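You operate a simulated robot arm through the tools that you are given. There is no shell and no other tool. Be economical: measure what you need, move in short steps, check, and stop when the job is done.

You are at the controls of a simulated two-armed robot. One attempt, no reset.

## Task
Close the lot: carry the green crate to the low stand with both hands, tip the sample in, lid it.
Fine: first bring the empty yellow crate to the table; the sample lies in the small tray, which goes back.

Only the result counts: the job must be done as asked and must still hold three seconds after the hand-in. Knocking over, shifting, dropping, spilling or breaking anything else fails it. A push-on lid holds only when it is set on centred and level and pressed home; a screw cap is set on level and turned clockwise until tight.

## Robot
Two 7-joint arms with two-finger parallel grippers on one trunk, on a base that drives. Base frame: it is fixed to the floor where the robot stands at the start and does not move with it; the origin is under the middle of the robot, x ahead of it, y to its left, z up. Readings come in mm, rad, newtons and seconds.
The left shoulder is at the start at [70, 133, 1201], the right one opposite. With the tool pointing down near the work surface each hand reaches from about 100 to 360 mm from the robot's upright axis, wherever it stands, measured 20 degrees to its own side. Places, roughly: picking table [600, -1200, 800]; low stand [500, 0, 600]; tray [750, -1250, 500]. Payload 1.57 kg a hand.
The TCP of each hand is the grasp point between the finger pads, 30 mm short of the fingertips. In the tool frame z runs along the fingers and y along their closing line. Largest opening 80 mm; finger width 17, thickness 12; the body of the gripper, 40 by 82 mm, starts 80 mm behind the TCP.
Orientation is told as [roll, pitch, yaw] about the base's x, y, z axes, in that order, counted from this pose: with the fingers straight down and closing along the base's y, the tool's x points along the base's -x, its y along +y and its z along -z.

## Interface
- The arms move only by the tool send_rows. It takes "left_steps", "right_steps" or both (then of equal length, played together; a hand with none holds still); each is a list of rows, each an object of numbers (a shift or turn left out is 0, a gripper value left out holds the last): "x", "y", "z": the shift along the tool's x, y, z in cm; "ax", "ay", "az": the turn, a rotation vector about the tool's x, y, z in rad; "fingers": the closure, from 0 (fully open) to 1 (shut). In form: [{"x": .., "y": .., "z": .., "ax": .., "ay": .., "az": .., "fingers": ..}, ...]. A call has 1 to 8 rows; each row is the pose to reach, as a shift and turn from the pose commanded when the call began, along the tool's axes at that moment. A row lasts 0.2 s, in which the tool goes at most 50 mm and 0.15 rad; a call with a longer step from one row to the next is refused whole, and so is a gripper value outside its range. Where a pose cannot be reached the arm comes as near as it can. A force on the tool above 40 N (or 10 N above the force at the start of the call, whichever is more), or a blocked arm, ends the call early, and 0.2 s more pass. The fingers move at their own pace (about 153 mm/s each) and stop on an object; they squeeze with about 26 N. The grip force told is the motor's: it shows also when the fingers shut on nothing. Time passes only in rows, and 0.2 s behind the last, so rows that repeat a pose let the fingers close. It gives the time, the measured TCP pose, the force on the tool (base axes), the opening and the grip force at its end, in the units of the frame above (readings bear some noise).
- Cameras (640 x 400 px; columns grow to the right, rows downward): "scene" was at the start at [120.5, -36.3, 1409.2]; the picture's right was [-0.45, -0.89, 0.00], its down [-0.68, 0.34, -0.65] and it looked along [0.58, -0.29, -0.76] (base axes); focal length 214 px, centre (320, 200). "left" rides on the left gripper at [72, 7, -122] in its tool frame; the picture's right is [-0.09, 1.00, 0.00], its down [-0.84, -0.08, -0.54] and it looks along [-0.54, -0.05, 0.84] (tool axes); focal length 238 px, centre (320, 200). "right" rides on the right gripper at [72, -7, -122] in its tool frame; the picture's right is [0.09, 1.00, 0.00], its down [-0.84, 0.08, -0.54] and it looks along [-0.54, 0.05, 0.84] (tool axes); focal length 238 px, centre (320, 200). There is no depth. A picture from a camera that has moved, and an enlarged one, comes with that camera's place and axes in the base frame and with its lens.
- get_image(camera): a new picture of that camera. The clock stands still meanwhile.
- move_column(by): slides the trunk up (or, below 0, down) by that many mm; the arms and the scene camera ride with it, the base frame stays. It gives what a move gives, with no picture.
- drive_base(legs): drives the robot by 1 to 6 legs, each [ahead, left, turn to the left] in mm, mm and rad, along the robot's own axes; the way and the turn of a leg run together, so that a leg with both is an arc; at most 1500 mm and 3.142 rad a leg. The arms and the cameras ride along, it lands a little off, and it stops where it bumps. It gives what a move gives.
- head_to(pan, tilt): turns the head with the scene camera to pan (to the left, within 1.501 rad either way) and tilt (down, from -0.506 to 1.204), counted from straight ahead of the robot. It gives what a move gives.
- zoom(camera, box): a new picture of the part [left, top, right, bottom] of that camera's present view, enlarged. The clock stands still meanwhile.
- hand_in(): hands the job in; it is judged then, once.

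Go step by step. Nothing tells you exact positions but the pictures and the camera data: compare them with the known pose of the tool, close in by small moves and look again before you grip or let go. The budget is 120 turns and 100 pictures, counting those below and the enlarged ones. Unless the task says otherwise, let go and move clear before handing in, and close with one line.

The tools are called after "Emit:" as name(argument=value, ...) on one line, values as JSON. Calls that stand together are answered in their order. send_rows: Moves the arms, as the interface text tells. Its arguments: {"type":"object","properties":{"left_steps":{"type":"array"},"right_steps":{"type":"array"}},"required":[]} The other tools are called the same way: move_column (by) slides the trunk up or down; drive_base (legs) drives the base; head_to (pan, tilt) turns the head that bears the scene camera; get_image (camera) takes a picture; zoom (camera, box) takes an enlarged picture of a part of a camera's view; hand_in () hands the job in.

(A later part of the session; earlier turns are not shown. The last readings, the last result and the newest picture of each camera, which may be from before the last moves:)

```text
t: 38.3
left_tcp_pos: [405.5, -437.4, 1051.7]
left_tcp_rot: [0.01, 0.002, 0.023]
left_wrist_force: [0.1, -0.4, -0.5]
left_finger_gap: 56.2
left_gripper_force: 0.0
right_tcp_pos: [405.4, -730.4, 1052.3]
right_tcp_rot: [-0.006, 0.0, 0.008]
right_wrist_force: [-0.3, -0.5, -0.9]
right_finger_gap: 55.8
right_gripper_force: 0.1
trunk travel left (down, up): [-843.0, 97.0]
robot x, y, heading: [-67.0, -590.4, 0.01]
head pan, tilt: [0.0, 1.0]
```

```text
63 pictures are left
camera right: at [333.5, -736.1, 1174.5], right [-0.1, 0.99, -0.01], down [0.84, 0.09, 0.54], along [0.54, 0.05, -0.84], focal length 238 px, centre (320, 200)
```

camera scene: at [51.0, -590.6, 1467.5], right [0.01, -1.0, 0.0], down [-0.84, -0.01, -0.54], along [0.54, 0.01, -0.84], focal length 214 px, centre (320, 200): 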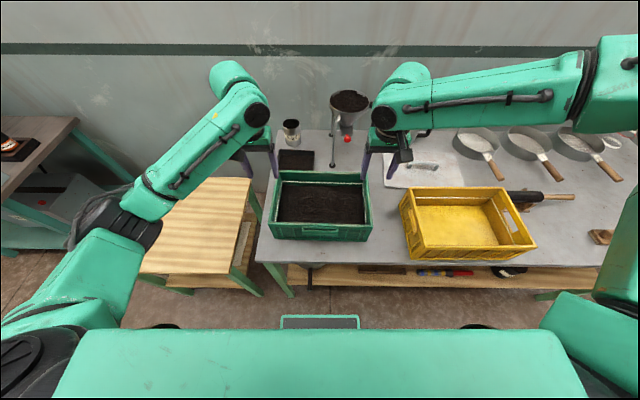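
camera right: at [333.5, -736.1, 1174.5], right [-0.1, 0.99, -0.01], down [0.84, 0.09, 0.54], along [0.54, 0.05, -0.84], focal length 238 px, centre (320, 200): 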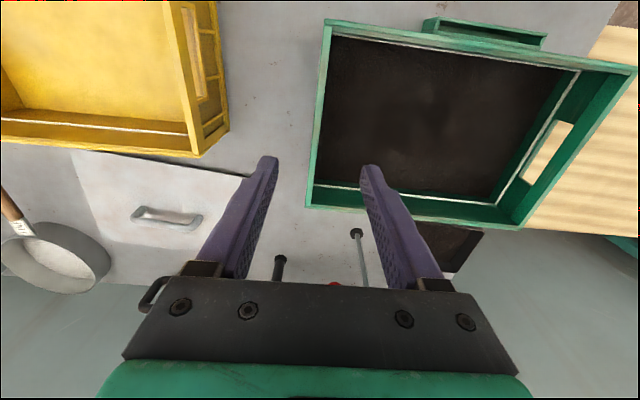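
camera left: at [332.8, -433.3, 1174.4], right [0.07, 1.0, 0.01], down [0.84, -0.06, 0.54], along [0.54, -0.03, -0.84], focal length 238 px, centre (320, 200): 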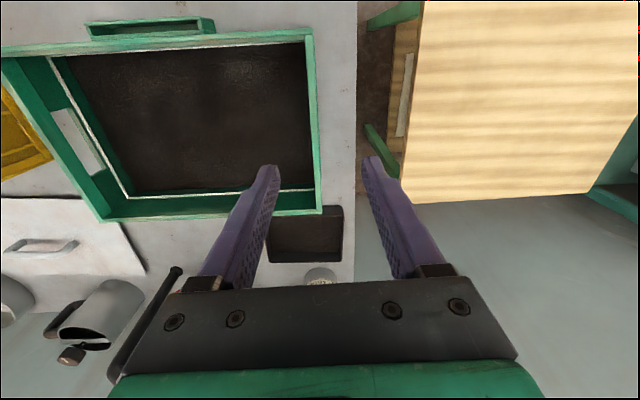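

The crate's yaw is about −0.022 and its centre about (412,−587.5). I'll trim the base to match it.

Emit:
drive_base(legs=[[7, 12, -0.034]])

Emit:
move_column(by=-85)

Emit:
get_image(camera="left")

Emit:
get_image(camera="right")

```text
t: 39.1
left_tcp_pos: [416.6, -443.8, 1053.8]
left_tcp_rot: [0.014, 0.0, -0.012]
left_wrist_force: [0.4, -0.7, 0.6]
left_finger_gap: 55.9
left_gripper_force: 0.0
right_tcp_pos: [405.8, -735.6, 1053.3]
right_tcp_rot: [-0.009, -0.002, -0.025]
right_wrist_force: [-1.4, -0.7, 0.1]
right_finger_gap: 55.7
right_gripper_force: 0.0
trunk travel left (down, up): [-843.0, 97.0]
robot x, y, heading: [-59.3, -579.1, -0.021]
head pan, tilt: [0.0, 1.0]
```

```text
t: 40.3
left_tcp_pos: [417.8, -441.8, 968.2]
left_tcp_rot: [0.01, 0.003, -0.011]
left_wrist_force: [0.2, 0.7, -0.8]
left_finger_gap: 56.0
left_gripper_force: 0.0
right_tcp_pos: [407.9, -734.3, 967.8]
right_tcp_rot: [-0.007, -0.001, -0.026]
right_wrist_force: [-0.4, -0.1, 0.6]
right_finger_gap: 56.2
right_gripper_force: 0.0
trunk travel left (down, up): [-758.0, 182.0]
robot x, y, heading: [-59.1, -577.2, -0.02]
head pan, tilt: [0.0, 1.0]
```

```text
62 pictures are left
camera left: at [345.5, -435.3, 1089.3], right [0.1, 0.99, 0.01], down [0.84, -0.09, 0.54], along [0.54, -0.05, -0.84], focal length 238 px, centre (320, 200)
```

left: 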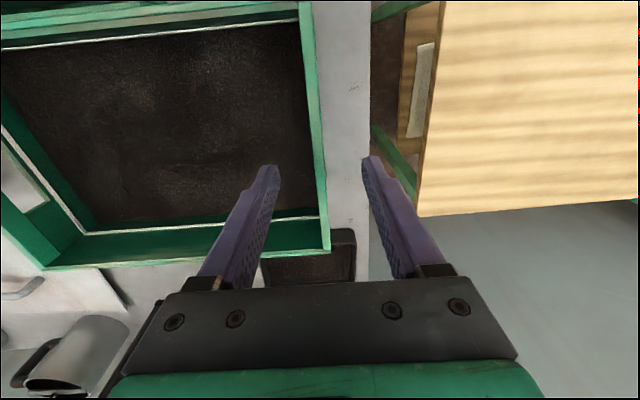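

```text
61 pictures are left
camera right: at [336.0, -737.8, 1089.4], right [-0.07, 1.0, -0.01], down [0.84, 0.06, 0.54], along [0.54, 0.03, -0.84], focal length 238 px, centre (320, 200)
```

right: 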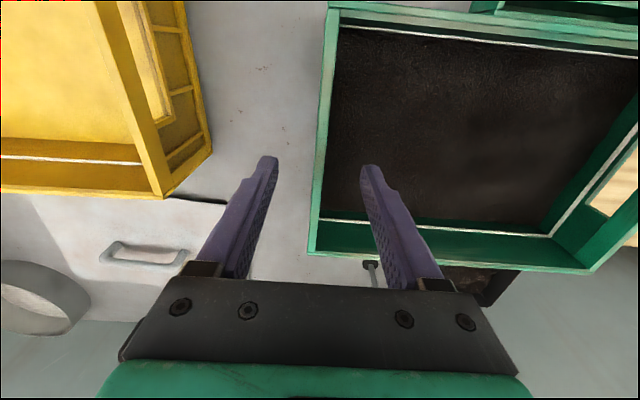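

Walls are well centred and the tea surface is about 50 mm below the rim, so a shallow grip is fine. Lowering 51 mm and closing.

Emit:
move_column(by=-51)

Emit:
send_rows(left_steps=[{"fingers": 0.5}, {"fingers": 0.8}, {"fingers": 1}, {"fingers": 1}], right_steps=[{"fingers": 0.5}, {"fingers": 0.8}, {"fingers": 1}, {"fingers": 1}])

Emit:
move_column(by=15)

Emit:
get_image(camera="scene")

```text
t: 41.2
left_tcp_pos: [417.9, -441.6, 917.0]
left_tcp_rot: [0.01, 0.001, -0.011]
left_wrist_force: [-0.4, -0.3, 0.2]
left_finger_gap: 55.9
left_gripper_force: 0.1
right_tcp_pos: [407.7, -734.3, 916.5]
right_tcp_rot: [-0.007, 0.0, -0.025]
right_wrist_force: [0.6, -0.2, -0.3]
right_finger_gap: 56.0
right_gripper_force: 0.2
trunk travel left (down, up): [-707.0, 233.0]
robot x, y, heading: [-59.9, -576.3, -0.018]
head pan, tilt: [0.0, 1.0]
```

```text
t: 42.2
left_tcp_pos: [416.9, -442.7, 916.5]
left_tcp_rot: [0.012, 0.002, -0.012]
left_wrist_force: [-0.1, 1.6, 0.9]
left_finger_gap: 8.1
left_gripper_force: 25.9
right_tcp_pos: [407.8, -733.7, 916.5]
right_tcp_rot: [-0.007, 0.0, -0.024]
right_wrist_force: [-0.7, -1.4, 0.2]
right_finger_gap: 7.9
right_gripper_force: 26.3
trunk travel left (down, up): [-707.0, 233.0]
robot x, y, heading: [-62.8, -577.9, -0.02]
head pan, tilt: [0.0, 1.0]
```

```text
t: 42.9
left_tcp_pos: [418.1, -441.8, 930.6]
left_tcp_rot: [0.011, 0.002, -0.011]
left_wrist_force: [-0.5, 0.2, -4.7]
left_finger_gap: 8.0
left_gripper_force: 25.5
right_tcp_pos: [408.6, -733.3, 931.0]
right_tcp_rot: [-0.009, 0.002, -0.022]
right_wrist_force: [0.5, -0.5, -4.9]
right_finger_gap: 7.9
right_gripper_force: 25.9
trunk travel left (down, up): [-722.0, 218.0]
robot x, y, heading: [-61.3, -580.7, -0.021]
head pan, tilt: [0.0, 1.0]
```

```text
60 pictures are left
camera scene: at [60.2, -582.8, 1346.3], right [-0.02, -1.0, 0.0], down [-0.84, 0.02, -0.54], along [0.54, -0.01, -0.84], focal length 214 px, centre (320, 200)
```

scene: 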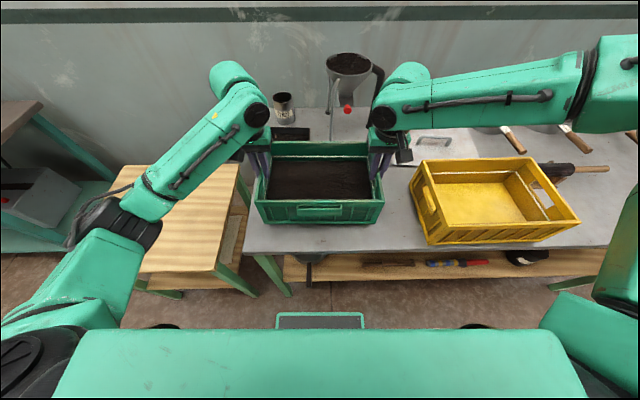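

The green crate is lifted with both grips holding. Raise, back off, drive to the stand.

Emit:
move_column(by=60)

Emit:
drive_base(legs=[[-60, 0, 0], [0, 575, 0.02]])

Emit:
get_image(camera="scene")

```text
t: 43.9
left_tcp_pos: [418.0, -441.4, 990.4]
left_tcp_rot: [0.011, 0.004, -0.014]
left_wrist_force: [-0.9, 0.1, -5.2]
left_finger_gap: 8.1
left_gripper_force: 26.0
right_tcp_pos: [409.6, -735.2, 990.7]
right_tcp_rot: [-0.006, 0.002, -0.024]
right_wrist_force: [0.1, 0.8, -4.7]
right_finger_gap: 7.8
right_gripper_force: 26.0
trunk travel left (down, up): [-782.0, 158.0]
robot x, y, heading: [-59.8, -577.5, -0.016]
head pan, tilt: [0.0, 1.0]
```

```text
t: 47.7
left_tcp_pos: [359.6, 147.2, 991.0]
left_tcp_rot: [0.012, 0.004, 0.012]
left_wrist_force: [-0.8, -1.2, -4.5]
left_finger_gap: 8.0
left_gripper_force: 25.9
right_tcp_pos: [356.7, -144.5, 990.8]
right_tcp_rot: [-0.006, 0.002, -0.003]
right_wrist_force: [1.1, 0.7, -5.3]
right_finger_gap: 8.0
right_gripper_force: 26.1
trunk travel left (down, up): [-782.0, 158.0]
robot x, y, heading: [-118.0, -2.8, 0.001]
head pan, tilt: [0.0, 1.0]
```

```text
59 pictures are left
camera scene: at [6.1, -2.6, 1406.2], right [0.0, -1.0, 0.0], down [-0.84, 0.0, -0.54], along [0.54, 0.0, -0.84], focal length 214 px, centre (320, 200)
```

scene: 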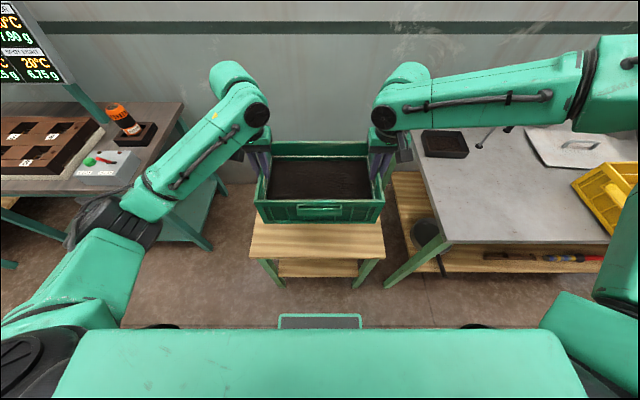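

Aligned with the stand. Advancing 118 mm and lowering to just above it.

Emit:
drive_base(legs=[[118, 0, 0]])

Emit:
move_column(by=-218)

Emit:
send_rows(left_steps=[{"z": 0.5}, {"z": 1.0}, {"z": 1.5}, {"z": 1.8}], right_steps=[{"z": 0.5}, {"z": 1.0}, {"z": 1.5}, {"z": 1.8}])

Emit:
get_image(camera="scene")

```text
t: 49.0
left_tcp_pos: [479.7, 148.0, 991.0]
left_tcp_rot: [0.01, 0.001, 0.014]
left_wrist_force: [0.5, 1.1, -4.2]
left_finger_gap: 8.2
left_gripper_force: 25.9
right_tcp_pos: [477.5, -143.4, 991.6]
right_tcp_rot: [-0.009, -0.001, 0.0]
right_wrist_force: [0.0, -1.8, -5.5]
right_finger_gap: 7.6
right_gripper_force: 26.1
trunk travel left (down, up): [-782.0, 158.0]
robot x, y, heading: [3.3, -1.2, 0.004]
head pan, tilt: [0.0, 1.0]
```

```text
t: 51.3
left_tcp_pos: [480.4, 148.1, 773.0]
left_tcp_rot: [0.01, 0.002, 0.011]
left_wrist_force: [-0.6, 1.2, -4.0]
left_finger_gap: 8.0
left_gripper_force: 25.8
right_tcp_pos: [476.9, -142.8, 773.2]
right_tcp_rot: [-0.01, 0.002, 0.001]
right_wrist_force: [0.0, -1.7, -5.6]
right_finger_gap: 7.8
right_gripper_force: 26.2
trunk travel left (down, up): [-564.0, 376.0]
robot x, y, heading: [4.4, 4.4, -0.001]
head pan, tilt: [0.0, 1.0]
```

```text
t: 52.3
left_tcp_pos: [480.0, 149.8, 756.7]
left_tcp_rot: [0.011, 0.002, 0.014]
left_wrist_force: [0.0, 8.9, -3.3]
left_finger_gap: 7.7
left_gripper_force: 25.8
right_tcp_pos: [478.1, -142.5, 756.7]
right_tcp_rot: [-0.007, 0.001, -0.001]
right_wrist_force: [0.6, -10.1, 4.4]
right_finger_gap: 8.1
right_gripper_force: 26.1
trunk travel left (down, up): [-564.0, 376.0]
robot x, y, heading: [5.2, -0.3, -0.0]
head pan, tilt: [0.0, 1.0]
```

```text
58 pictures are left
camera scene: at [125.5, -1.0, 1188.6], right [0.0, -1.0, 0.0], down [-0.84, 0.0, -0.54], along [0.54, 0.0, -0.84], focal length 214 px, centre (320, 200)
```

scene: 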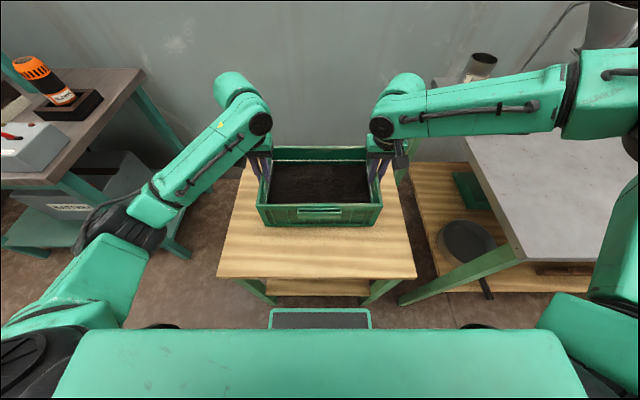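

Only lightly touching so far. I'll press a few mm more to make sure it's seated, then release.

Emit:
send_rows(left_steps=[{"z": 0.2}, {"z": 0.4}, {"z": 0.5}], right_steps=[{"z": 0.2}, {"z": 0.4}, {"z": 0.5}])

```text
t: 53.1
left_tcp_pos: [479.0, 149.1, 753.9]
left_tcp_rot: [0.01, -0.006, 0.015]
left_wrist_force: [4.3, 15.8, 22.4]
left_finger_gap: 7.8
left_gripper_force: 26.1
right_tcp_pos: [476.2, -142.5, 756.2]
right_tcp_rot: [-0.008, -0.008, 0.001]
right_wrist_force: [10.2, -8.6, 21.6]
right_finger_gap: 7.9
right_gripper_force: 26.2
trunk travel left (down, up): [-564.0, 376.0]
robot x, y, heading: [3.2, 1.2, 0.007]
head pan, tilt: [0.0, 1.0]
```

The crate is seated on the stand (y centre ≈3, x ≈478). Releasing and raising.

Emit:
send_rows(left_steps=[{"z": -0.4}, {"z": -0.4, "fingers": 0.3}, {"z": -0.4, "fingers": 0.3}, {"z": -0.4, "fingers": 0.3}], right_steps=[{"z": -0.4}, {"z": -0.4, "fingers": 0.3}, {"z": -0.4, "fingers": 0.3}, {"z": -0.4, "fingers": 0.3}])

Emit:
move_column(by=260)

Emit:
get_image(camera="left")

Emit:
get_image(camera="scene")

```text
t: 54.1
left_tcp_pos: [479.1, 147.7, 754.3]
left_tcp_rot: [0.01, 0.003, 0.011]
left_wrist_force: [-0.6, -1.0, -0.3]
left_finger_gap: 55.9
left_gripper_force: 0.0
right_tcp_pos: [476.0, -144.2, 754.3]
right_tcp_rot: [-0.006, 0.003, -0.002]
right_wrist_force: [-0.1, -0.3, -0.2]
right_finger_gap: 56.0
right_gripper_force: 0.0
trunk travel left (down, up): [-564.0, 376.0]
robot x, y, heading: [4.0, 3.0, 0.003]
head pan, tilt: [0.0, 1.0]
```

```text
t: 56.7
left_tcp_pos: [480.1, 148.1, 1014.7]
left_tcp_rot: [0.009, 0.003, 0.013]
left_wrist_force: [-0.4, -0.8, -0.3]
left_finger_gap: 56.4
left_gripper_force: 0.0
right_tcp_pos: [478.7, -143.1, 1014.1]
right_tcp_rot: [-0.01, 0.0, 0.0]
right_wrist_force: [-0.7, 1.2, -0.2]
right_finger_gap: 56.0
right_gripper_force: 0.0
trunk travel left (down, up): [-824.0, 116.0]
robot x, y, heading: [6.8, -0.5, 0.001]
head pan, tilt: [0.0, 1.0]
```

```text
57 pictures are left
camera left: at [407.7, 152.8, 1136.5], right [0.08, 1.0, 0.01], down [0.84, -0.07, 0.54], along [0.54, -0.03, -0.84], focal length 238 px, centre (320, 200)
```

left: 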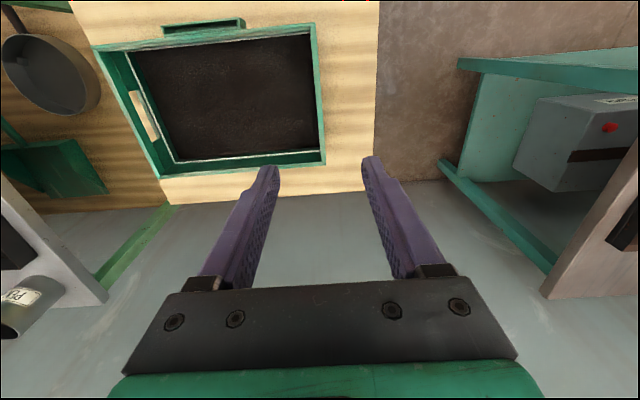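

```text
56 pictures are left
camera scene: at [125.2, -1.1, 1448.3], right [0.0, -1.0, 0.0], down [-0.84, 0.0, -0.54], along [0.54, 0.0, -0.84], focal length 214 px, centre (320, 200)
```

scene: 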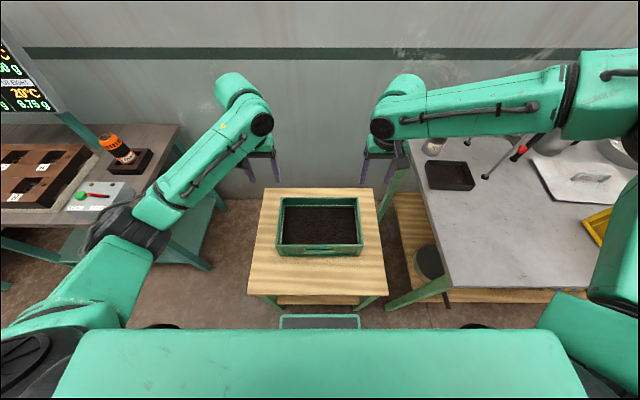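

The green crate stands well on the stand. I'll stow the right hand to its side and test in free air whether the left hand can roll far enough to tip the tray (fingers pointing toward −y and upward).

Emit:
send_rows(left_steps=[{"y": -1, "ax": 0.14}, {"y": -2, "ax": 0.28}, {"y": -3, "ax": 0.42}, {"y": -4, "ax": 0.56}, {"y": -5, "ax": 0.7}, {"y": -6, "ax": 0.84}, {"y": -7, "ax": 0.98}, {"y": -8, "ax": 1.12}], right_steps=[{"x": 2.2, "y": -2.7, "z": -1.2}, {"x": 4.4, "y": -5.4, "z": -2.4}, {"x": 6.6, "y": -8.1, "z": -3.6}, {"x": 8.8, "y": -10.8, "z": -4.8}, {"x": 11, "y": -13.5, "z": -6}, {"x": 13.2, "y": -16.2, "z": -7.2}, {"x": 15.4, "y": -18.9, "z": -8.4}, {"x": 17.6, "y": -21.6, "z": -9.6}])

Emit:
send_rows(left_steps=[{"ax": 0.14}, {"ax": 0.28}, {"ax": 0.42}, {"ax": 0.56}, {"ax": 0.7}, {"ax": 0.84}, {"ax": 0.98}, {"ax": 1.12}])

Emit:
get_image(camera="scene")

```text
t: 58.5
left_tcp_pos: [479.9, 67.9, 1013.7]
left_tcp_rot: [-1.111, -0.001, 0.014]
left_wrist_force: [0.4, 0.4, 0.2]
left_finger_gap: 56.1
left_gripper_force: 0.0
right_tcp_pos: [300.2, -359.6, 1109.1]
right_tcp_rot: [-0.007, -0.001, 0.002]
right_wrist_force: [-0.3, -1.2, 0.5]
right_finger_gap: 55.7
right_gripper_force: 0.0
trunk travel left (down, up): [-824.0, 116.0]
robot x, y, heading: [2.6, -0.6, -0.001]
head pan, tilt: [0.0, 1.0]
```

```text
t: 60.3
left_tcp_pos: [481.3, 68.6, 1013.5]
left_tcp_rot: [-2.232, -0.001, 0.012]
left_wrist_force: [-0.2, -0.7, 0.6]
left_finger_gap: 56.0
left_gripper_force: 0.0
right_tcp_pos: [304.0, -359.0, 1110.0]
right_tcp_rot: [-0.008, 0.001, 0.002]
right_wrist_force: [-0.1, 0.1, -0.3]
right_finger_gap: 55.9
right_gripper_force: 0.0
trunk travel left (down, up): [-824.0, 116.0]
robot x, y, heading: [2.9, -3.2, 0.008]
head pan, tilt: [0.0, 1.0]
```

```text
55 pictures are left
camera scene: at [126.2, -1.7, 1448.3], right [0.0, -1.0, 0.0], down [-0.84, 0.0, -0.54], along [0.54, 0.0, -0.84], focal length 214 px, centre (320, 200)
```

scene: 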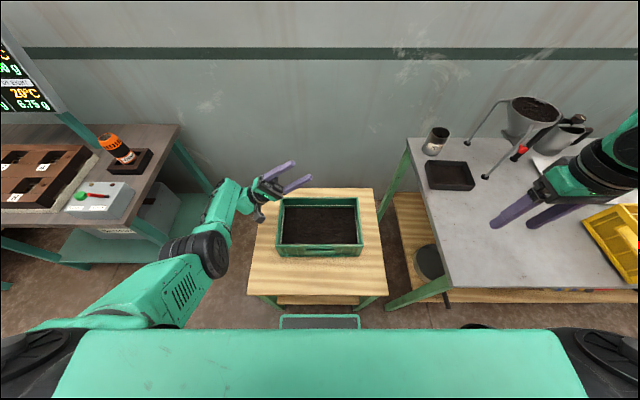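

The left hand can roll to 128°, so it can do the tipping. I'll roll back, lift the right hand higher for clearance, and then go to look at the tray.

Emit:
send_rows(left_steps=[{"ax": -0.14}, {"ax": -0.28}, {"ax": -0.42}, {"ax": -0.56}, {"ax": -0.7}, {"ax": -0.84}, {"ax": -0.98}, {"ax": -1.12}], right_steps=[{"z": -3}, {"z": -6}, {"z": -9}, {"z": -12}, {"z": -15}, {"z": -18}, {"z": -21}, {"z": -24}])

Emit:
send_rows(left_steps=[{"ax": -0.14}, {"ax": -0.28}, {"ax": -0.42}, {"ax": -0.56}, {"ax": -0.7}, {"ax": -0.84}, {"ax": -0.98}, {"ax": -1.11}])

Emit:
drive_base(legs=[[-80, 0, 0], [0, -630, 0]])

Emit:
get_image(camera="left")

Emit:
get_image(camera="scene")

```text
t: 62.1
left_tcp_pos: [481.1, 68.6, 1014.9]
left_tcp_rot: [-1.109, 0.001, 0.014]
left_wrist_force: [-0.1, 1.0, 0.0]
left_finger_gap: 56.1
left_gripper_force: 0.0
right_tcp_pos: [304.9, -356.4, 1351.7]
right_tcp_rot: [-0.007, 0.001, -0.001]
right_wrist_force: [-0.6, 0.1, -0.2]
right_finger_gap: 55.9
right_gripper_force: 0.0
trunk travel left (down, up): [-824.0, 116.0]
robot x, y, heading: [6.9, 1.4, -0.001]
head pan, tilt: [0.0, 1.0]
```

```text
t: 63.9
left_tcp_pos: [481.0, 67.1, 1013.5]
left_tcp_rot: [0.003, 0.003, 0.011]
left_wrist_force: [-0.3, 0.3, 0.1]
left_finger_gap: 56.1
left_gripper_force: 0.0
right_tcp_pos: [304.7, -358.6, 1350.6]
right_tcp_rot: [-0.008, 0.0, 0.0]
right_wrist_force: [0.6, 0.0, 0.1]
right_finger_gap: 56.1
right_gripper_force: 0.1
trunk travel left (down, up): [-824.0, 116.0]
robot x, y, heading: [5.9, 0.4, 0.003]
head pan, tilt: [0.0, 1.0]
```

```text
t: 68.0
left_tcp_pos: [401.1, -553.8, 1012.7]
left_tcp_rot: [0.0, 0.001, 0.002]
left_wrist_force: [-0.1, 0.4, 0.0]
left_finger_gap: 55.9
left_gripper_force: 0.1
right_tcp_pos: [220.2, -974.9, 1350.9]
right_tcp_rot: [-0.008, 0.003, -0.01]
right_wrist_force: [-0.1, -0.3, 0.0]
right_finger_gap: 56.0
right_gripper_force: 0.0
trunk travel left (down, up): [-824.0, 116.0]
robot x, y, heading: [-75.4, -616.7, -0.004]
head pan, tilt: [0.0, 1.0]
```

```text
54 pictures are left
camera left: at [328.9, -545.4, 1135.3], right [0.09, 1.0, 0.0], down [0.84, -0.08, 0.54], along [0.54, -0.05, -0.84], focal length 238 px, centre (320, 200)
```

left: 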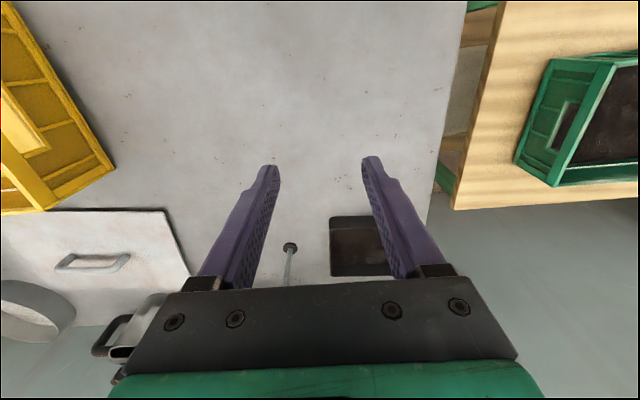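

```text
53 pictures are left
camera scene: at [45.0, -616.6, 1448.4], right [-0.01, -1.0, 0.0], down [-0.84, 0.01, -0.54], along [0.54, 0.0, -0.84], focal length 214 px, centre (320, 200)
```

scene: 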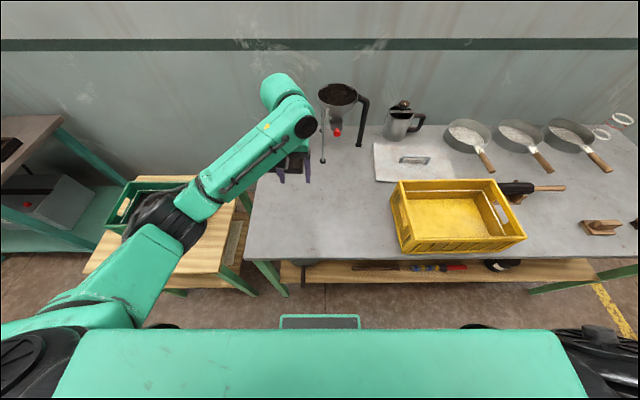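

The tray's −y wall is at y≈−552 (x 550–685), the funnel's nearest leg is near (628,−627), and its cup is around (730,−681). I'll advance and extend the left hand over the wall's front half at x≈605, staying high for a look.

Emit:
drive_base(legs=[[80, 0, 0]])

Emit:
send_rows(left_steps=[{"x": -4}, {"x": -8, "fingers": 0.3}, {"x": -12}])

Emit:
get_image(camera="left")

Emit:
get_image(camera="scene")

```text
t: 69.1
left_tcp_pos: [477.2, -552.7, 1016.2]
left_tcp_rot: [0.0, -0.002, 0.004]
left_wrist_force: [0.2, -0.2, 0.3]
left_finger_gap: 55.9
left_gripper_force: 0.1
right_tcp_pos: [297.1, -975.5, 1353.0]
right_tcp_rot: [-0.01, -0.006, -0.01]
right_wrist_force: [-0.5, -0.5, -0.2]
right_finger_gap: 56.0
right_gripper_force: 0.1
trunk travel left (down, up): [-824.0, 116.0]
robot x, y, heading: [3.8, -612.6, -0.005]
head pan, tilt: [0.0, 1.0]
```

```text
t: 69.9
left_tcp_pos: [601.4, -554.3, 1010.8]
left_tcp_rot: [0.001, 0.001, 0.0]
left_wrist_force: [1.8, -0.8, 0.2]
left_finger_gap: 56.1
left_gripper_force: 0.1
right_tcp_pos: [305.0, -978.7, 1348.4]
right_tcp_rot: [-0.006, 0.002, -0.011]
right_wrist_force: [-0.3, -0.2, 0.8]
right_finger_gap: 55.7
right_gripper_force: 0.1
trunk travel left (down, up): [-824.0, 116.0]
robot x, y, heading: [4.4, -616.6, -0.004]
head pan, tilt: [0.0, 1.0]
```

```text
52 pictures are left
camera left: at [530.0, -547.5, 1132.6], right [0.09, 1.0, 0.0], down [0.84, -0.08, 0.54], along [0.54, -0.05, -0.84], focal length 238 px, centre (320, 200)
```

left: 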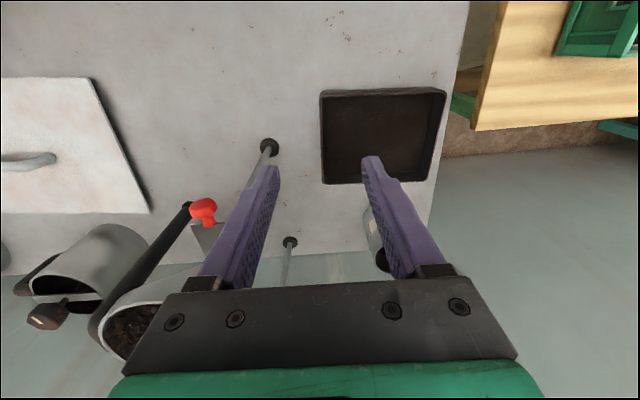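

```text
51 pictures are left
camera scene: at [128.2, -620.5, 1448.1], right [-0.01, -1.0, 0.0], down [-0.84, 0.01, -0.54], along [0.54, 0.0, -0.84], focal length 214 px, centre (320, 200)
```

scene: 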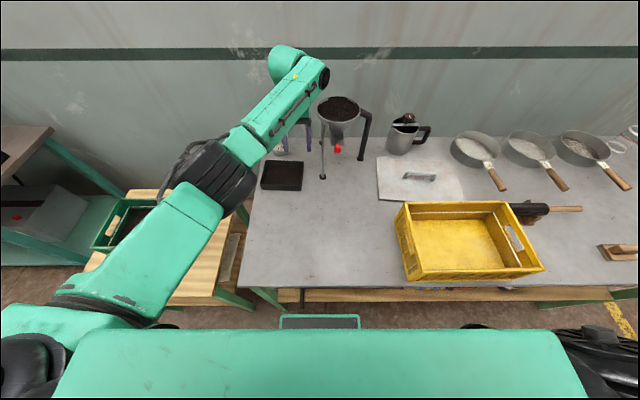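

Now a zoom to measure the tray's wall height and angle.

Emit:
zoom(camera="left", box=[300, 70, 460, 210])

Emit:
zoom(camera="scene", box=[230, 80, 350, 210])

```text
2.86 times, centred on (380, 140) of left
camera zoom: at [530.0, -547.5, 1132.6], right [0.09, 1.0, 0.0], down [0.84, -0.08, 0.54], along [0.54, -0.05, -0.84], focal length 681 px, centre (149, 371)
```

zoom: 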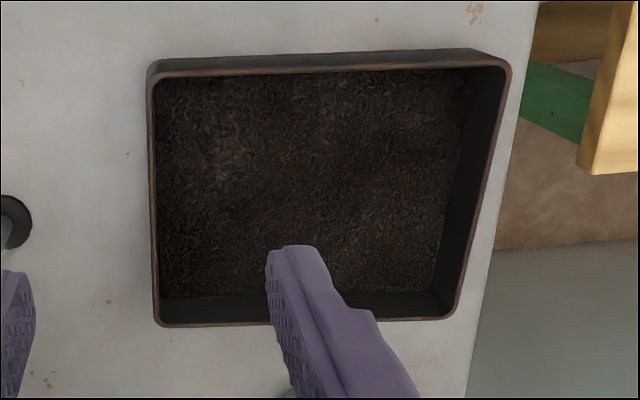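

```text
3.08 times, centred on (290, 145) of scene
camera zoom: at [128.2, -620.5, 1448.1], right [-0.01, -1.0, 0.0], down [-0.84, 0.01, -0.54], along [0.54, 0.0, -0.84], focal length 660 px, centre (412, 369)
```

zoom: 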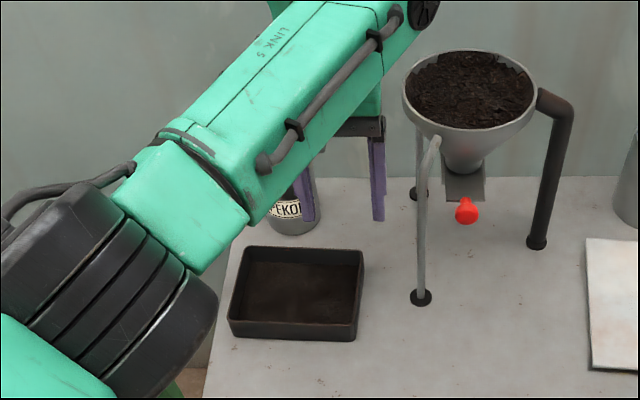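

The tray rim is about 141×112 mm, centre (639,−483), yaw ≈ −0.055, rim z≈842. I'll centre the left hand on its −y wall at (634,−551.5), match the yaw, and lower.

Emit:
send_rows(left_steps=[{"x": -1.6, "y": 0.1, "az": 0.03}, {"x": -3.2, "y": 0.2, "az": 0.055}, {"x": -3.2, "y": 0.2, "az": 0.055}])

Emit:
move_column(by=-110)

Emit:
get_image(camera="left")

Emit:
get_image(camera="scene")

```text
t: 70.7
left_tcp_pos: [605.8, -540.5, 1012.9]
left_tcp_rot: [0.0, 0.002, -0.054]
left_wrist_force: [1.3, -0.3, -0.8]
left_finger_gap: 55.9
left_gripper_force: 0.0
left hand out of reach, approached as far as the arm can: row 1, 2, 3
right_tcp_pos: [301.9, -976.0, 1351.1]
right_tcp_rot: [-0.009, 0.001, -0.01]
right_wrist_force: [0.5, -0.3, -0.3]
right_finger_gap: 55.9
right_gripper_force: 0.0
trunk travel left (down, up): [-824.0, 116.0]
robot x, y, heading: [4.7, -623.0, -0.004]
head pan, tilt: [0.0, 1.0]
```

```text
t: 72.1
left_tcp_pos: [606.1, -541.9, 902.5]
left_tcp_rot: [0.002, 0.001, -0.052]
left_wrist_force: [0.4, 0.2, -0.5]
left_finger_gap: 56.0
left_gripper_force: 0.0
right_tcp_pos: [301.7, -976.0, 1239.6]
right_tcp_rot: [-0.007, -0.001, -0.01]
right_wrist_force: [0.1, 0.2, -0.3]
right_finger_gap: 56.3
right_gripper_force: 0.1
trunk travel left (down, up): [-714.0, 226.0]
robot x, y, heading: [7.3, -616.2, -0.008]
head pan, tilt: [0.0, 1.0]
```

```text
48 pictures are left
camera left: at [534.5, -530.9, 1025.3], right [0.14, 0.99, 0.0], down [0.83, -0.12, 0.54], along [0.54, -0.08, -0.84], focal length 238 px, centre (320, 200)
```

left: 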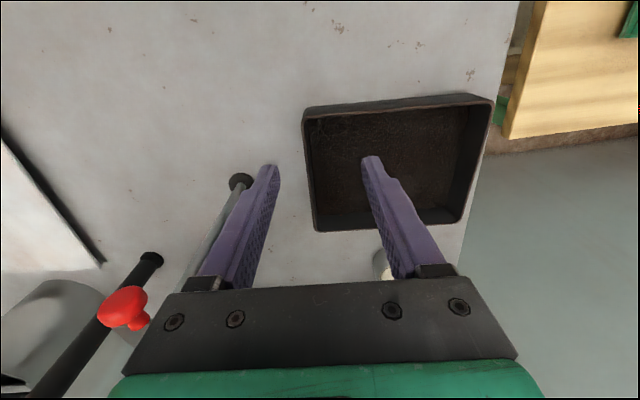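

```text
47 pictures are left
camera scene: at [125.7, -618.3, 1338.4], right [-0.01, -1.0, 0.0], down [-0.84, 0.01, -0.54], along [0.54, 0.0, -0.84], focal length 214 px, centre (320, 200)
```

scene: 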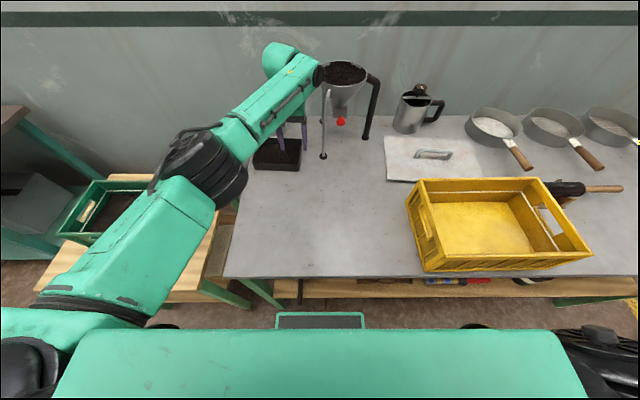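

The left arm is near its reach limit at x≈606, so I'll nudge the base 12 mm forward and 7 mm right. That puts the hand on the wall line.

Emit:
drive_base(legs=[[12, -7, 0]])

Emit:
zoom(camera="left", box=[240, 80, 500, 260])

```text
t: 72.9
left_tcp_pos: [614.7, -546.1, 905.1]
left_tcp_rot: [-0.001, -0.001, -0.052]
left_wrist_force: [-0.5, 0.1, 0.4]
left_finger_gap: 55.6
left_gripper_force: 0.2
right_tcp_pos: [310.4, -981.5, 1242.1]
right_tcp_rot: [-0.011, -0.004, -0.008]
right_wrist_force: [-0.5, 0.1, -0.3]
right_finger_gap: 56.2
right_gripper_force: 0.0
trunk travel left (down, up): [-714.0, 226.0]
robot x, y, heading: [17.8, -624.4, -0.002]
head pan, tilt: [0.0, 1.0]
```

```text
2.22 times, centred on (370, 170) of left
camera zoom: at [544.0, -536.5, 1026.5], right [0.14, 0.99, 0.0], down [0.83, -0.12, 0.54], along [0.54, -0.08, -0.84], focal length 530 px, centre (209, 267)
```

zoom: 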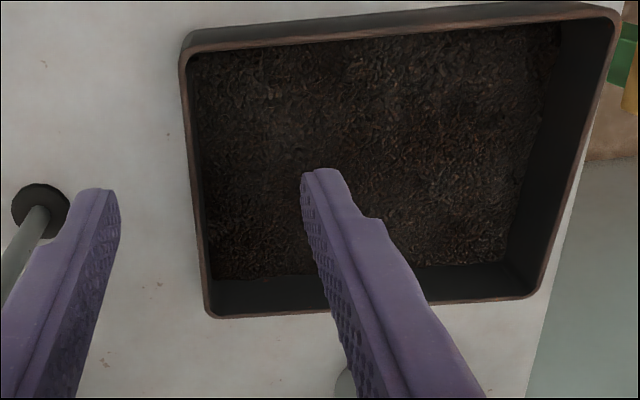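

Nudging 6 mm right, then lowering onto the wall.

Emit:
drive_base(legs=[[0, -6, 0]])

Emit:
move_column(by=-51)

Emit:
get_image(camera="left")

```text
t: 73.6
left_tcp_pos: [617.7, -552.5, 902.9]
left_tcp_rot: [-0.001, 0.0, -0.051]
left_wrist_force: [-0.5, 0.6, -0.4]
left_finger_gap: 56.2
left_gripper_force: 0.1
right_tcp_pos: [313.3, -987.7, 1242.3]
right_tcp_rot: [-0.011, -0.001, -0.01]
right_wrist_force: [-0.7, 0.3, 0.3]
right_finger_gap: 56.1
right_gripper_force: 0.0
trunk travel left (down, up): [-714.0, 226.0]
robot x, y, heading: [15.2, -626.5, -0.002]
head pan, tilt: [0.0, 1.0]
```

```text
t: 74.6
left_tcp_pos: [618.3, -555.4, 853.9]
left_tcp_rot: [0.001, 0.001, -0.053]
left_wrist_force: [-0.5, -0.2, -0.7]
left_finger_gap: 55.8
left_gripper_force: 0.1
right_tcp_pos: [313.7, -990.7, 1190.4]
right_tcp_rot: [-0.008, -0.001, -0.01]
right_wrist_force: [-0.5, -0.2, -0.8]
right_finger_gap: 56.3
right_gripper_force: 0.0
trunk travel left (down, up): [-663.0, 277.0]
robot x, y, heading: [13.8, -631.8, 0.0]
head pan, tilt: [0.0, 1.0]
```

```text
45 pictures are left
camera left: at [546.1, -543.9, 974.3], right [0.14, 0.99, 0.0], down [0.83, -0.12, 0.54], along [0.54, -0.08, -0.84], focal length 238 px, centre (320, 200)
```

left: 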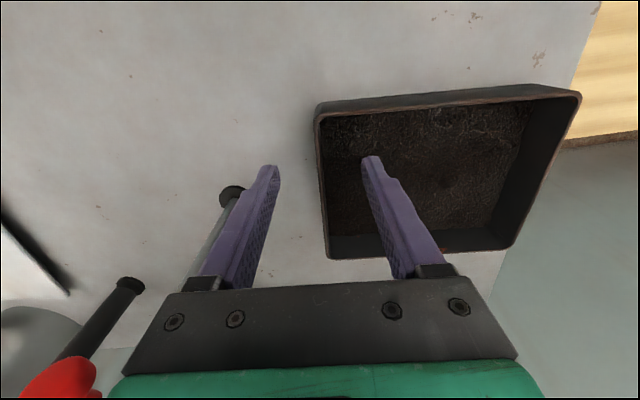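

The wall is between the fingers. Closing, then a small lift.

Emit:
send_rows(left_steps=[{"fingers": 0.6}, {"fingers": 0.8}, {"fingers": 1}, {"fingers": 1}, {"fingers": 1}])

Emit:
get_image(camera="left")

```text
t: 75.8
left_tcp_pos: [618.0, -555.1, 852.6]
left_tcp_rot: [0.002, 0.001, -0.052]
left_wrist_force: [-1.2, -0.5, -0.6]
left_finger_gap: 2.3
left_gripper_force: 23.7
right_tcp_pos: [313.1, -989.9, 1190.2]
right_tcp_rot: [-0.01, 0.001, -0.01]
right_wrist_force: [0.3, -0.6, 0.2]
right_finger_gap: 56.1
right_gripper_force: 0.0
trunk travel left (down, up): [-663.0, 277.0]
robot x, y, heading: [19.8, -631.0, -0.007]
head pan, tilt: [0.0, 1.0]
```

```text
44 pictures are left
camera left: at [546.4, -544.0, 974.2], right [0.14, 0.99, 0.0], down [0.83, -0.12, 0.54], along [0.54, -0.08, -0.84], focal length 238 px, centre (320, 200)
```

left: 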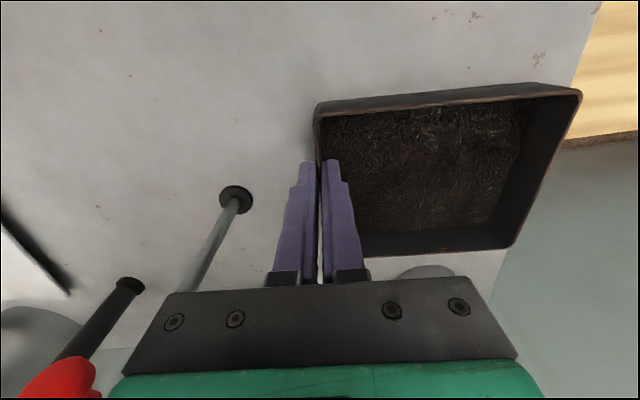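

Gripped on the 2.3 mm wall without shifting the tray; the grasp pose to return to is TCP (618,−555,853), yaw −0.052. Lifting.

Emit:
move_column(by=30)

Emit:
get_image(camera="left")

```text
t: 76.5
left_tcp_pos: [618.6, -554.2, 881.0]
left_tcp_rot: [0.002, 0.002, -0.053]
left_wrist_force: [-0.4, 0.7, -1.8]
left_finger_gap: 2.5
left_gripper_force: 24.1
right_tcp_pos: [313.6, -989.9, 1219.8]
right_tcp_rot: [-0.009, 0.0, -0.01]
right_wrist_force: [0.5, 0.4, 0.5]
right_finger_gap: 56.1
right_gripper_force: 0.1
trunk travel left (down, up): [-693.0, 247.0]
robot x, y, heading: [14.7, -630.1, -0.007]
head pan, tilt: [0.0, 1.0]
```

```text
43 pictures are left
camera left: at [546.8, -544.0, 1003.9], right [0.14, 0.99, 0.0], down [0.83, -0.12, 0.54], along [0.53, -0.08, -0.84], focal length 238 px, centre (320, 200)
```

left: 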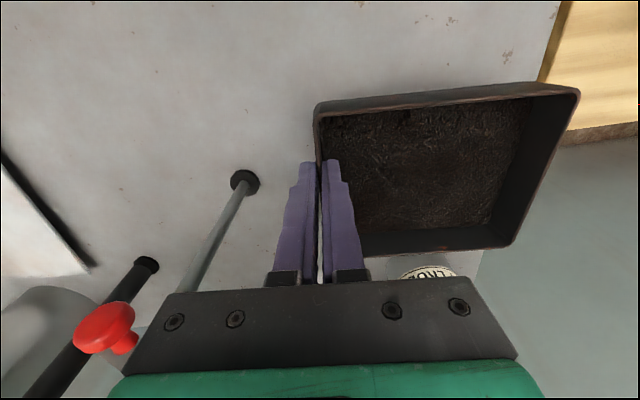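

The tray holds firmly and level. Raising, backing off and driving to the stand.

Emit:
move_column(by=105)

Emit:
drive_base(legs=[[-135, 0, 0], [0, 556, 0]])

Emit:
send_rows(left_steps=[{"x": 3}, {"x": 6}, {"x": 9}, {"x": 12}, {"x": 12.8}])

Emit:
get_image(camera="scene")

```text
t: 77.9
left_tcp_pos: [617.9, -555.2, 987.1]
left_tcp_rot: [0.001, 0.002, -0.052]
left_wrist_force: [-0.3, 0.3, -1.5]
left_finger_gap: 2.5
left_gripper_force: 23.9
right_tcp_pos: [313.7, -989.7, 1325.2]
right_tcp_rot: [-0.007, 0.0, -0.01]
right_wrist_force: [-0.1, 0.4, 0.7]
right_finger_gap: 56.3
right_gripper_force: 0.0
trunk travel left (down, up): [-798.0, 142.0]
robot x, y, heading: [17.3, -631.6, -0.003]
head pan, tilt: [0.0, 1.0]
```

```text
t: 82.0
left_tcp_pos: [479.8, 0.6, 986.4]
left_tcp_rot: [0.002, 0.001, -0.04]
left_wrist_force: [-0.6, 0.3, -0.9]
left_finger_gap: 2.4
left_gripper_force: 24.0
right_tcp_pos: [179.9, -438.5, 1324.0]
right_tcp_rot: [-0.006, 0.001, 0.002]
right_wrist_force: [0.0, -1.3, 0.0]
right_finger_gap: 56.1
right_gripper_force: 0.0
trunk travel left (down, up): [-798.0, 142.0]
robot x, y, heading: [-122.0, -83.8, 0.005]
head pan, tilt: [0.0, 1.0]
```

```text
t: 83.2
left_tcp_pos: [351.7, 5.7, 986.1]
left_tcp_rot: [0.001, 0.004, -0.04]
left_wrist_force: [0.1, -0.4, -2.0]
left_finger_gap: 2.5
left_gripper_force: 23.6
right_tcp_pos: [179.5, -438.2, 1324.0]
right_tcp_rot: [-0.009, -0.001, 0.002]
right_wrist_force: [-0.2, 0.2, -0.9]
right_finger_gap: 55.9
right_gripper_force: 0.0
trunk travel left (down, up): [-798.0, 142.0]
robot x, y, heading: [-119.6, -81.7, 0.012]
head pan, tilt: [0.0, 1.0]
```

```text
42 pictures are left
camera scene: at [-0.3, -81.2, 1422.4], right [0.01, -1.0, 0.0], down [-0.84, 0.0, -0.54], along [0.54, 0.0, -0.84], focal length 214 px, centre (320, 200)
```

scene: 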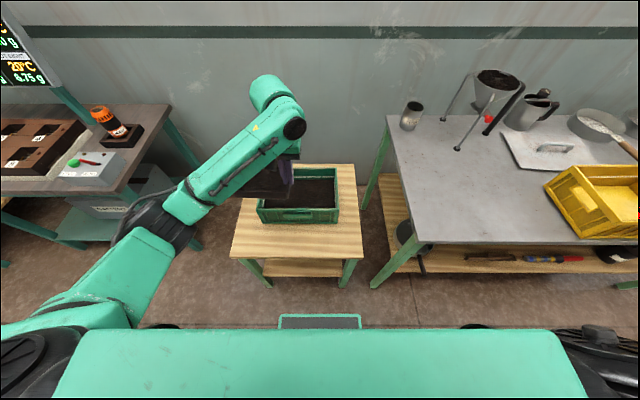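

Now centring over the crate (TCP ≈ (457,0)), then starting a slow roll.

Emit:
drive_base(legs=[[105, -6, 0]])

Emit:
send_rows(left_steps=[{"ax": 0.05}, {"ax": 0.12}, {"ax": 0.2}, {"ax": 0.28}, {"ax": 0.36}, {"ax": 0.44}, {"ax": 0.52}, {"ax": 0.6}])

Emit:
get_image(camera="scene")

Emit:
get_image(camera="left")

```text
t: 84.3
left_tcp_pos: [454.0, -0.0, 988.0]
left_tcp_rot: [0.0, 0.0, -0.043]
left_wrist_force: [-0.2, 0.1, -1.3]
left_finger_gap: 2.4
left_gripper_force: 24.2
right_tcp_pos: [281.3, -443.1, 1326.3]
right_tcp_rot: [-0.008, -0.003, -0.003]
right_wrist_force: [-0.9, -0.3, 0.2]
right_finger_gap: 55.9
right_gripper_force: 0.1
trunk travel left (down, up): [-798.0, 142.0]
robot x, y, heading: [-19.1, -89.4, 0.008]
head pan, tilt: [0.0, 1.0]
```

```text
t: 86.1
left_tcp_pos: [456.1, -0.2, 987.1]
left_tcp_rot: [-0.598, 0.002, -0.043]
left_wrist_force: [-0.9, 0.0, -2.0]
left_finger_gap: 2.5
left_gripper_force: 23.8
right_tcp_pos: [283.0, -443.6, 1325.0]
right_tcp_rot: [-0.008, 0.001, -0.001]
right_wrist_force: [-0.4, -0.2, 0.9]
right_finger_gap: 55.7
right_gripper_force: 0.0
trunk travel left (down, up): [-798.0, 142.0]
robot x, y, heading: [-17.6, -85.4, 0.006]
head pan, tilt: [0.0, 1.0]
```

```text
41 pictures are left
camera scene: at [104.3, -86.3, 1422.4], right [0.0, -1.0, 0.0], down [-0.84, 0.0, -0.54], along [0.54, 0.0, -0.84], focal length 214 px, centre (320, 200)
```

scene: 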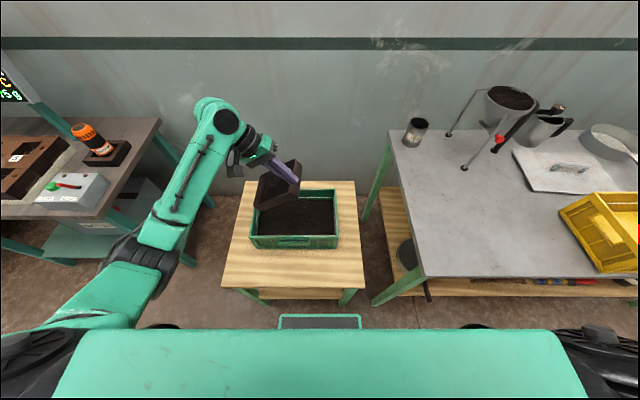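

```text
40 pictures are left
camera left: at [387.3, 77.5, 1083.7], right [0.13, 0.82, -0.56], down [0.85, 0.21, 0.49], along [0.52, -0.54, -0.67], focal length 238 px, centre (320, 200)
```

left: 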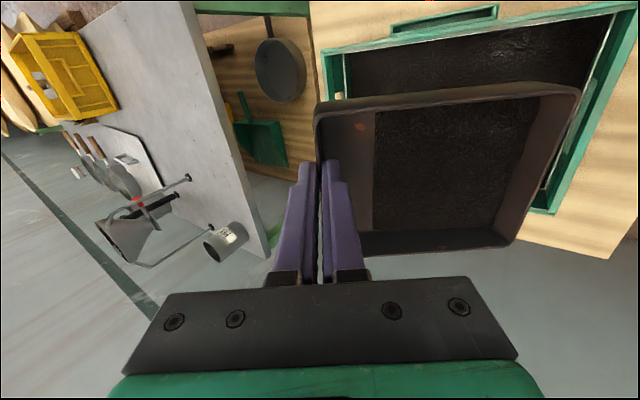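

The leaves are starting to slide. The low edge is rather near the crate's left wall, so I'll shift the base 55 mm right before pouring further.

Emit:
drive_base(legs=[[0, -55, 0]])

Emit:
send_rows(left_steps=[{"ax": 0.06}, {"ax": 0.12}, {"ax": 0.18}, {"ax": 0.24}, {"ax": 0.3}, {"ax": 0.36}, {"ax": 0.42}, {"ax": 0.48}])

Emit:
get_image(camera="left")

Emit:
zoom(camera="scene", box=[160, 100, 400, 290])

```text
t: 87.1
left_tcp_pos: [455.4, -49.8, 987.1]
left_tcp_rot: [-0.605, 0.001, -0.044]
left_wrist_force: [0.7, 0.2, -1.7]
left_finger_gap: 2.6
left_gripper_force: 23.9
right_tcp_pos: [282.4, -490.9, 1328.5]
right_tcp_rot: [-0.014, -0.002, -0.003]
right_wrist_force: [0.9, 1.5, -0.4]
right_finger_gap: 56.0
right_gripper_force: 0.0
trunk travel left (down, up): [-798.0, 142.0]
robot x, y, heading: [-20.6, -136.3, -0.001]
head pan, tilt: [0.0, 1.0]
```

```text
t: 88.9
left_tcp_pos: [456.1, -55.1, 985.2]
left_tcp_rot: [-1.079, 0.003, -0.045]
left_wrist_force: [0.0, 0.4, -0.8]
left_finger_gap: 2.4
left_gripper_force: 24.2
right_tcp_pos: [282.5, -497.7, 1324.5]
right_tcp_rot: [-0.009, -0.002, -0.002]
right_wrist_force: [0.1, 0.2, -0.3]
right_finger_gap: 56.1
right_gripper_force: 0.1
trunk travel left (down, up): [-798.0, 142.0]
robot x, y, heading: [-15.8, -139.5, 0.0]
head pan, tilt: [0.0, 1.0]
```

```text
39 pictures are left
camera left: at [389.1, 59.2, 1038.0], right [0.11, 0.46, -0.88], down [0.86, 0.41, 0.32], along [0.51, -0.79, -0.35], focal length 238 px, centre (320, 200)
```

left: 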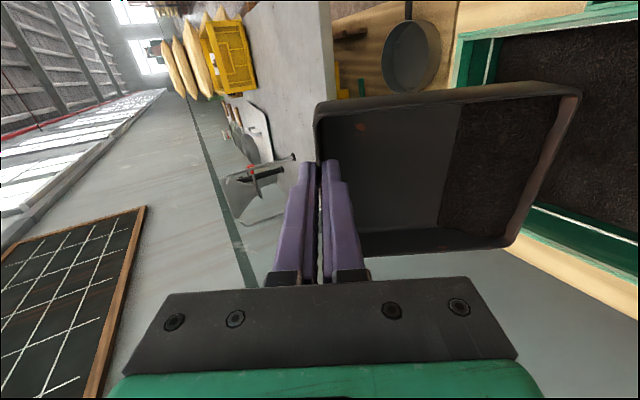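

```text
2.11 times, centred on (280, 195) of scene
camera zoom: at [104.6, -141.5, 1422.4], right [0.0, -1.0, 0.0], down [-0.84, 0.0, -0.54], along [0.54, 0.0, -0.84], focal length 452 px, centre (404, 210)
```

zoom: 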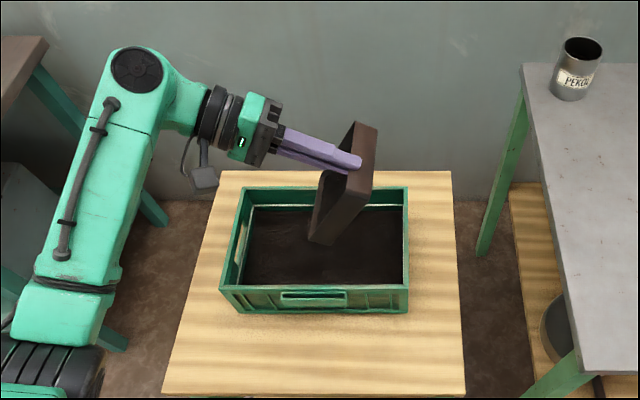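

The leaves have slid to the low wall and are nicely over the crate. Continuing the roll.

Emit:
send_rows(left_steps=[{"ax": 0.08}, {"ax": 0.16}, {"ax": 0.24}, {"ax": 0.32}, {"ax": 0.4}, {"ax": 0.48}, {"ax": 0.56}, {"ax": 0.64}])

Emit:
get_image(camera="left")

Emit:
zoom(camera="scene", box=[160, 100, 400, 290])

```text
t: 90.7
left_tcp_pos: [456.6, -54.9, 985.9]
left_tcp_rot: [-1.721, 0.004, -0.043]
left_wrist_force: [0.1, 0.3, -1.1]
left_finger_gap: 2.4
left_gripper_force: 23.9
right_tcp_pos: [283.9, -500.3, 1324.3]
right_tcp_rot: [-0.008, -0.003, -0.002]
right_wrist_force: [0.5, 0.2, 0.0]
right_finger_gap: 56.0
right_gripper_force: 0.1
trunk travel left (down, up): [-798.0, 142.0]
robot x, y, heading: [-14.5, -140.7, 0.002]
head pan, tilt: [0.0, 1.0]
```

```text
37 pictures are left
camera left: at [389.7, 67.4, 961.8], right [0.08, -0.15, -0.98], down [0.86, 0.51, -0.01], along [0.5, -0.85, 0.17], focal length 238 px, centre (320, 200)
```

left: 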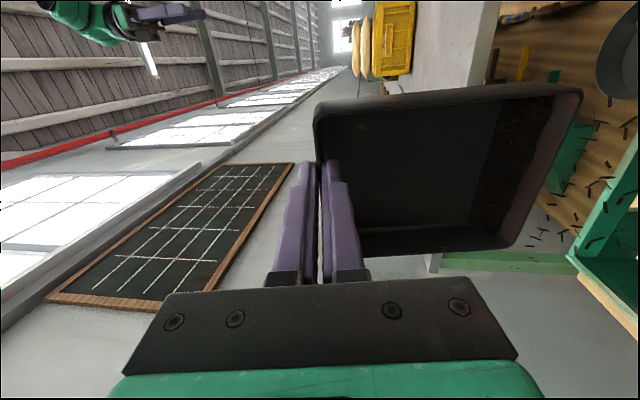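

```text
2.11 times, centred on (280, 195) of scene
camera zoom: at [104.9, -142.1, 1422.4], right [0.0, -1.0, 0.0], down [-0.84, 0.0, -0.54], along [0.54, 0.0, -0.84], focal length 452 px, centre (404, 210)
```

zoom: 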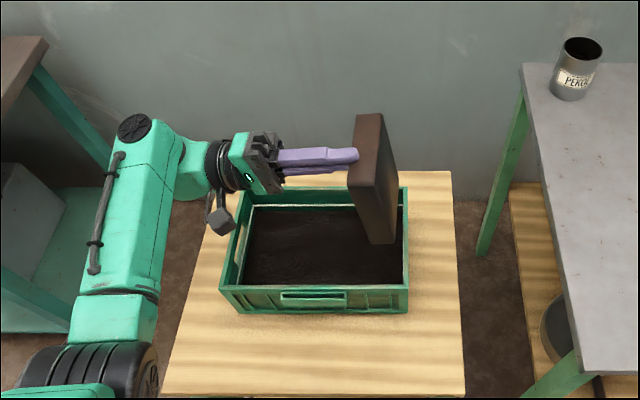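

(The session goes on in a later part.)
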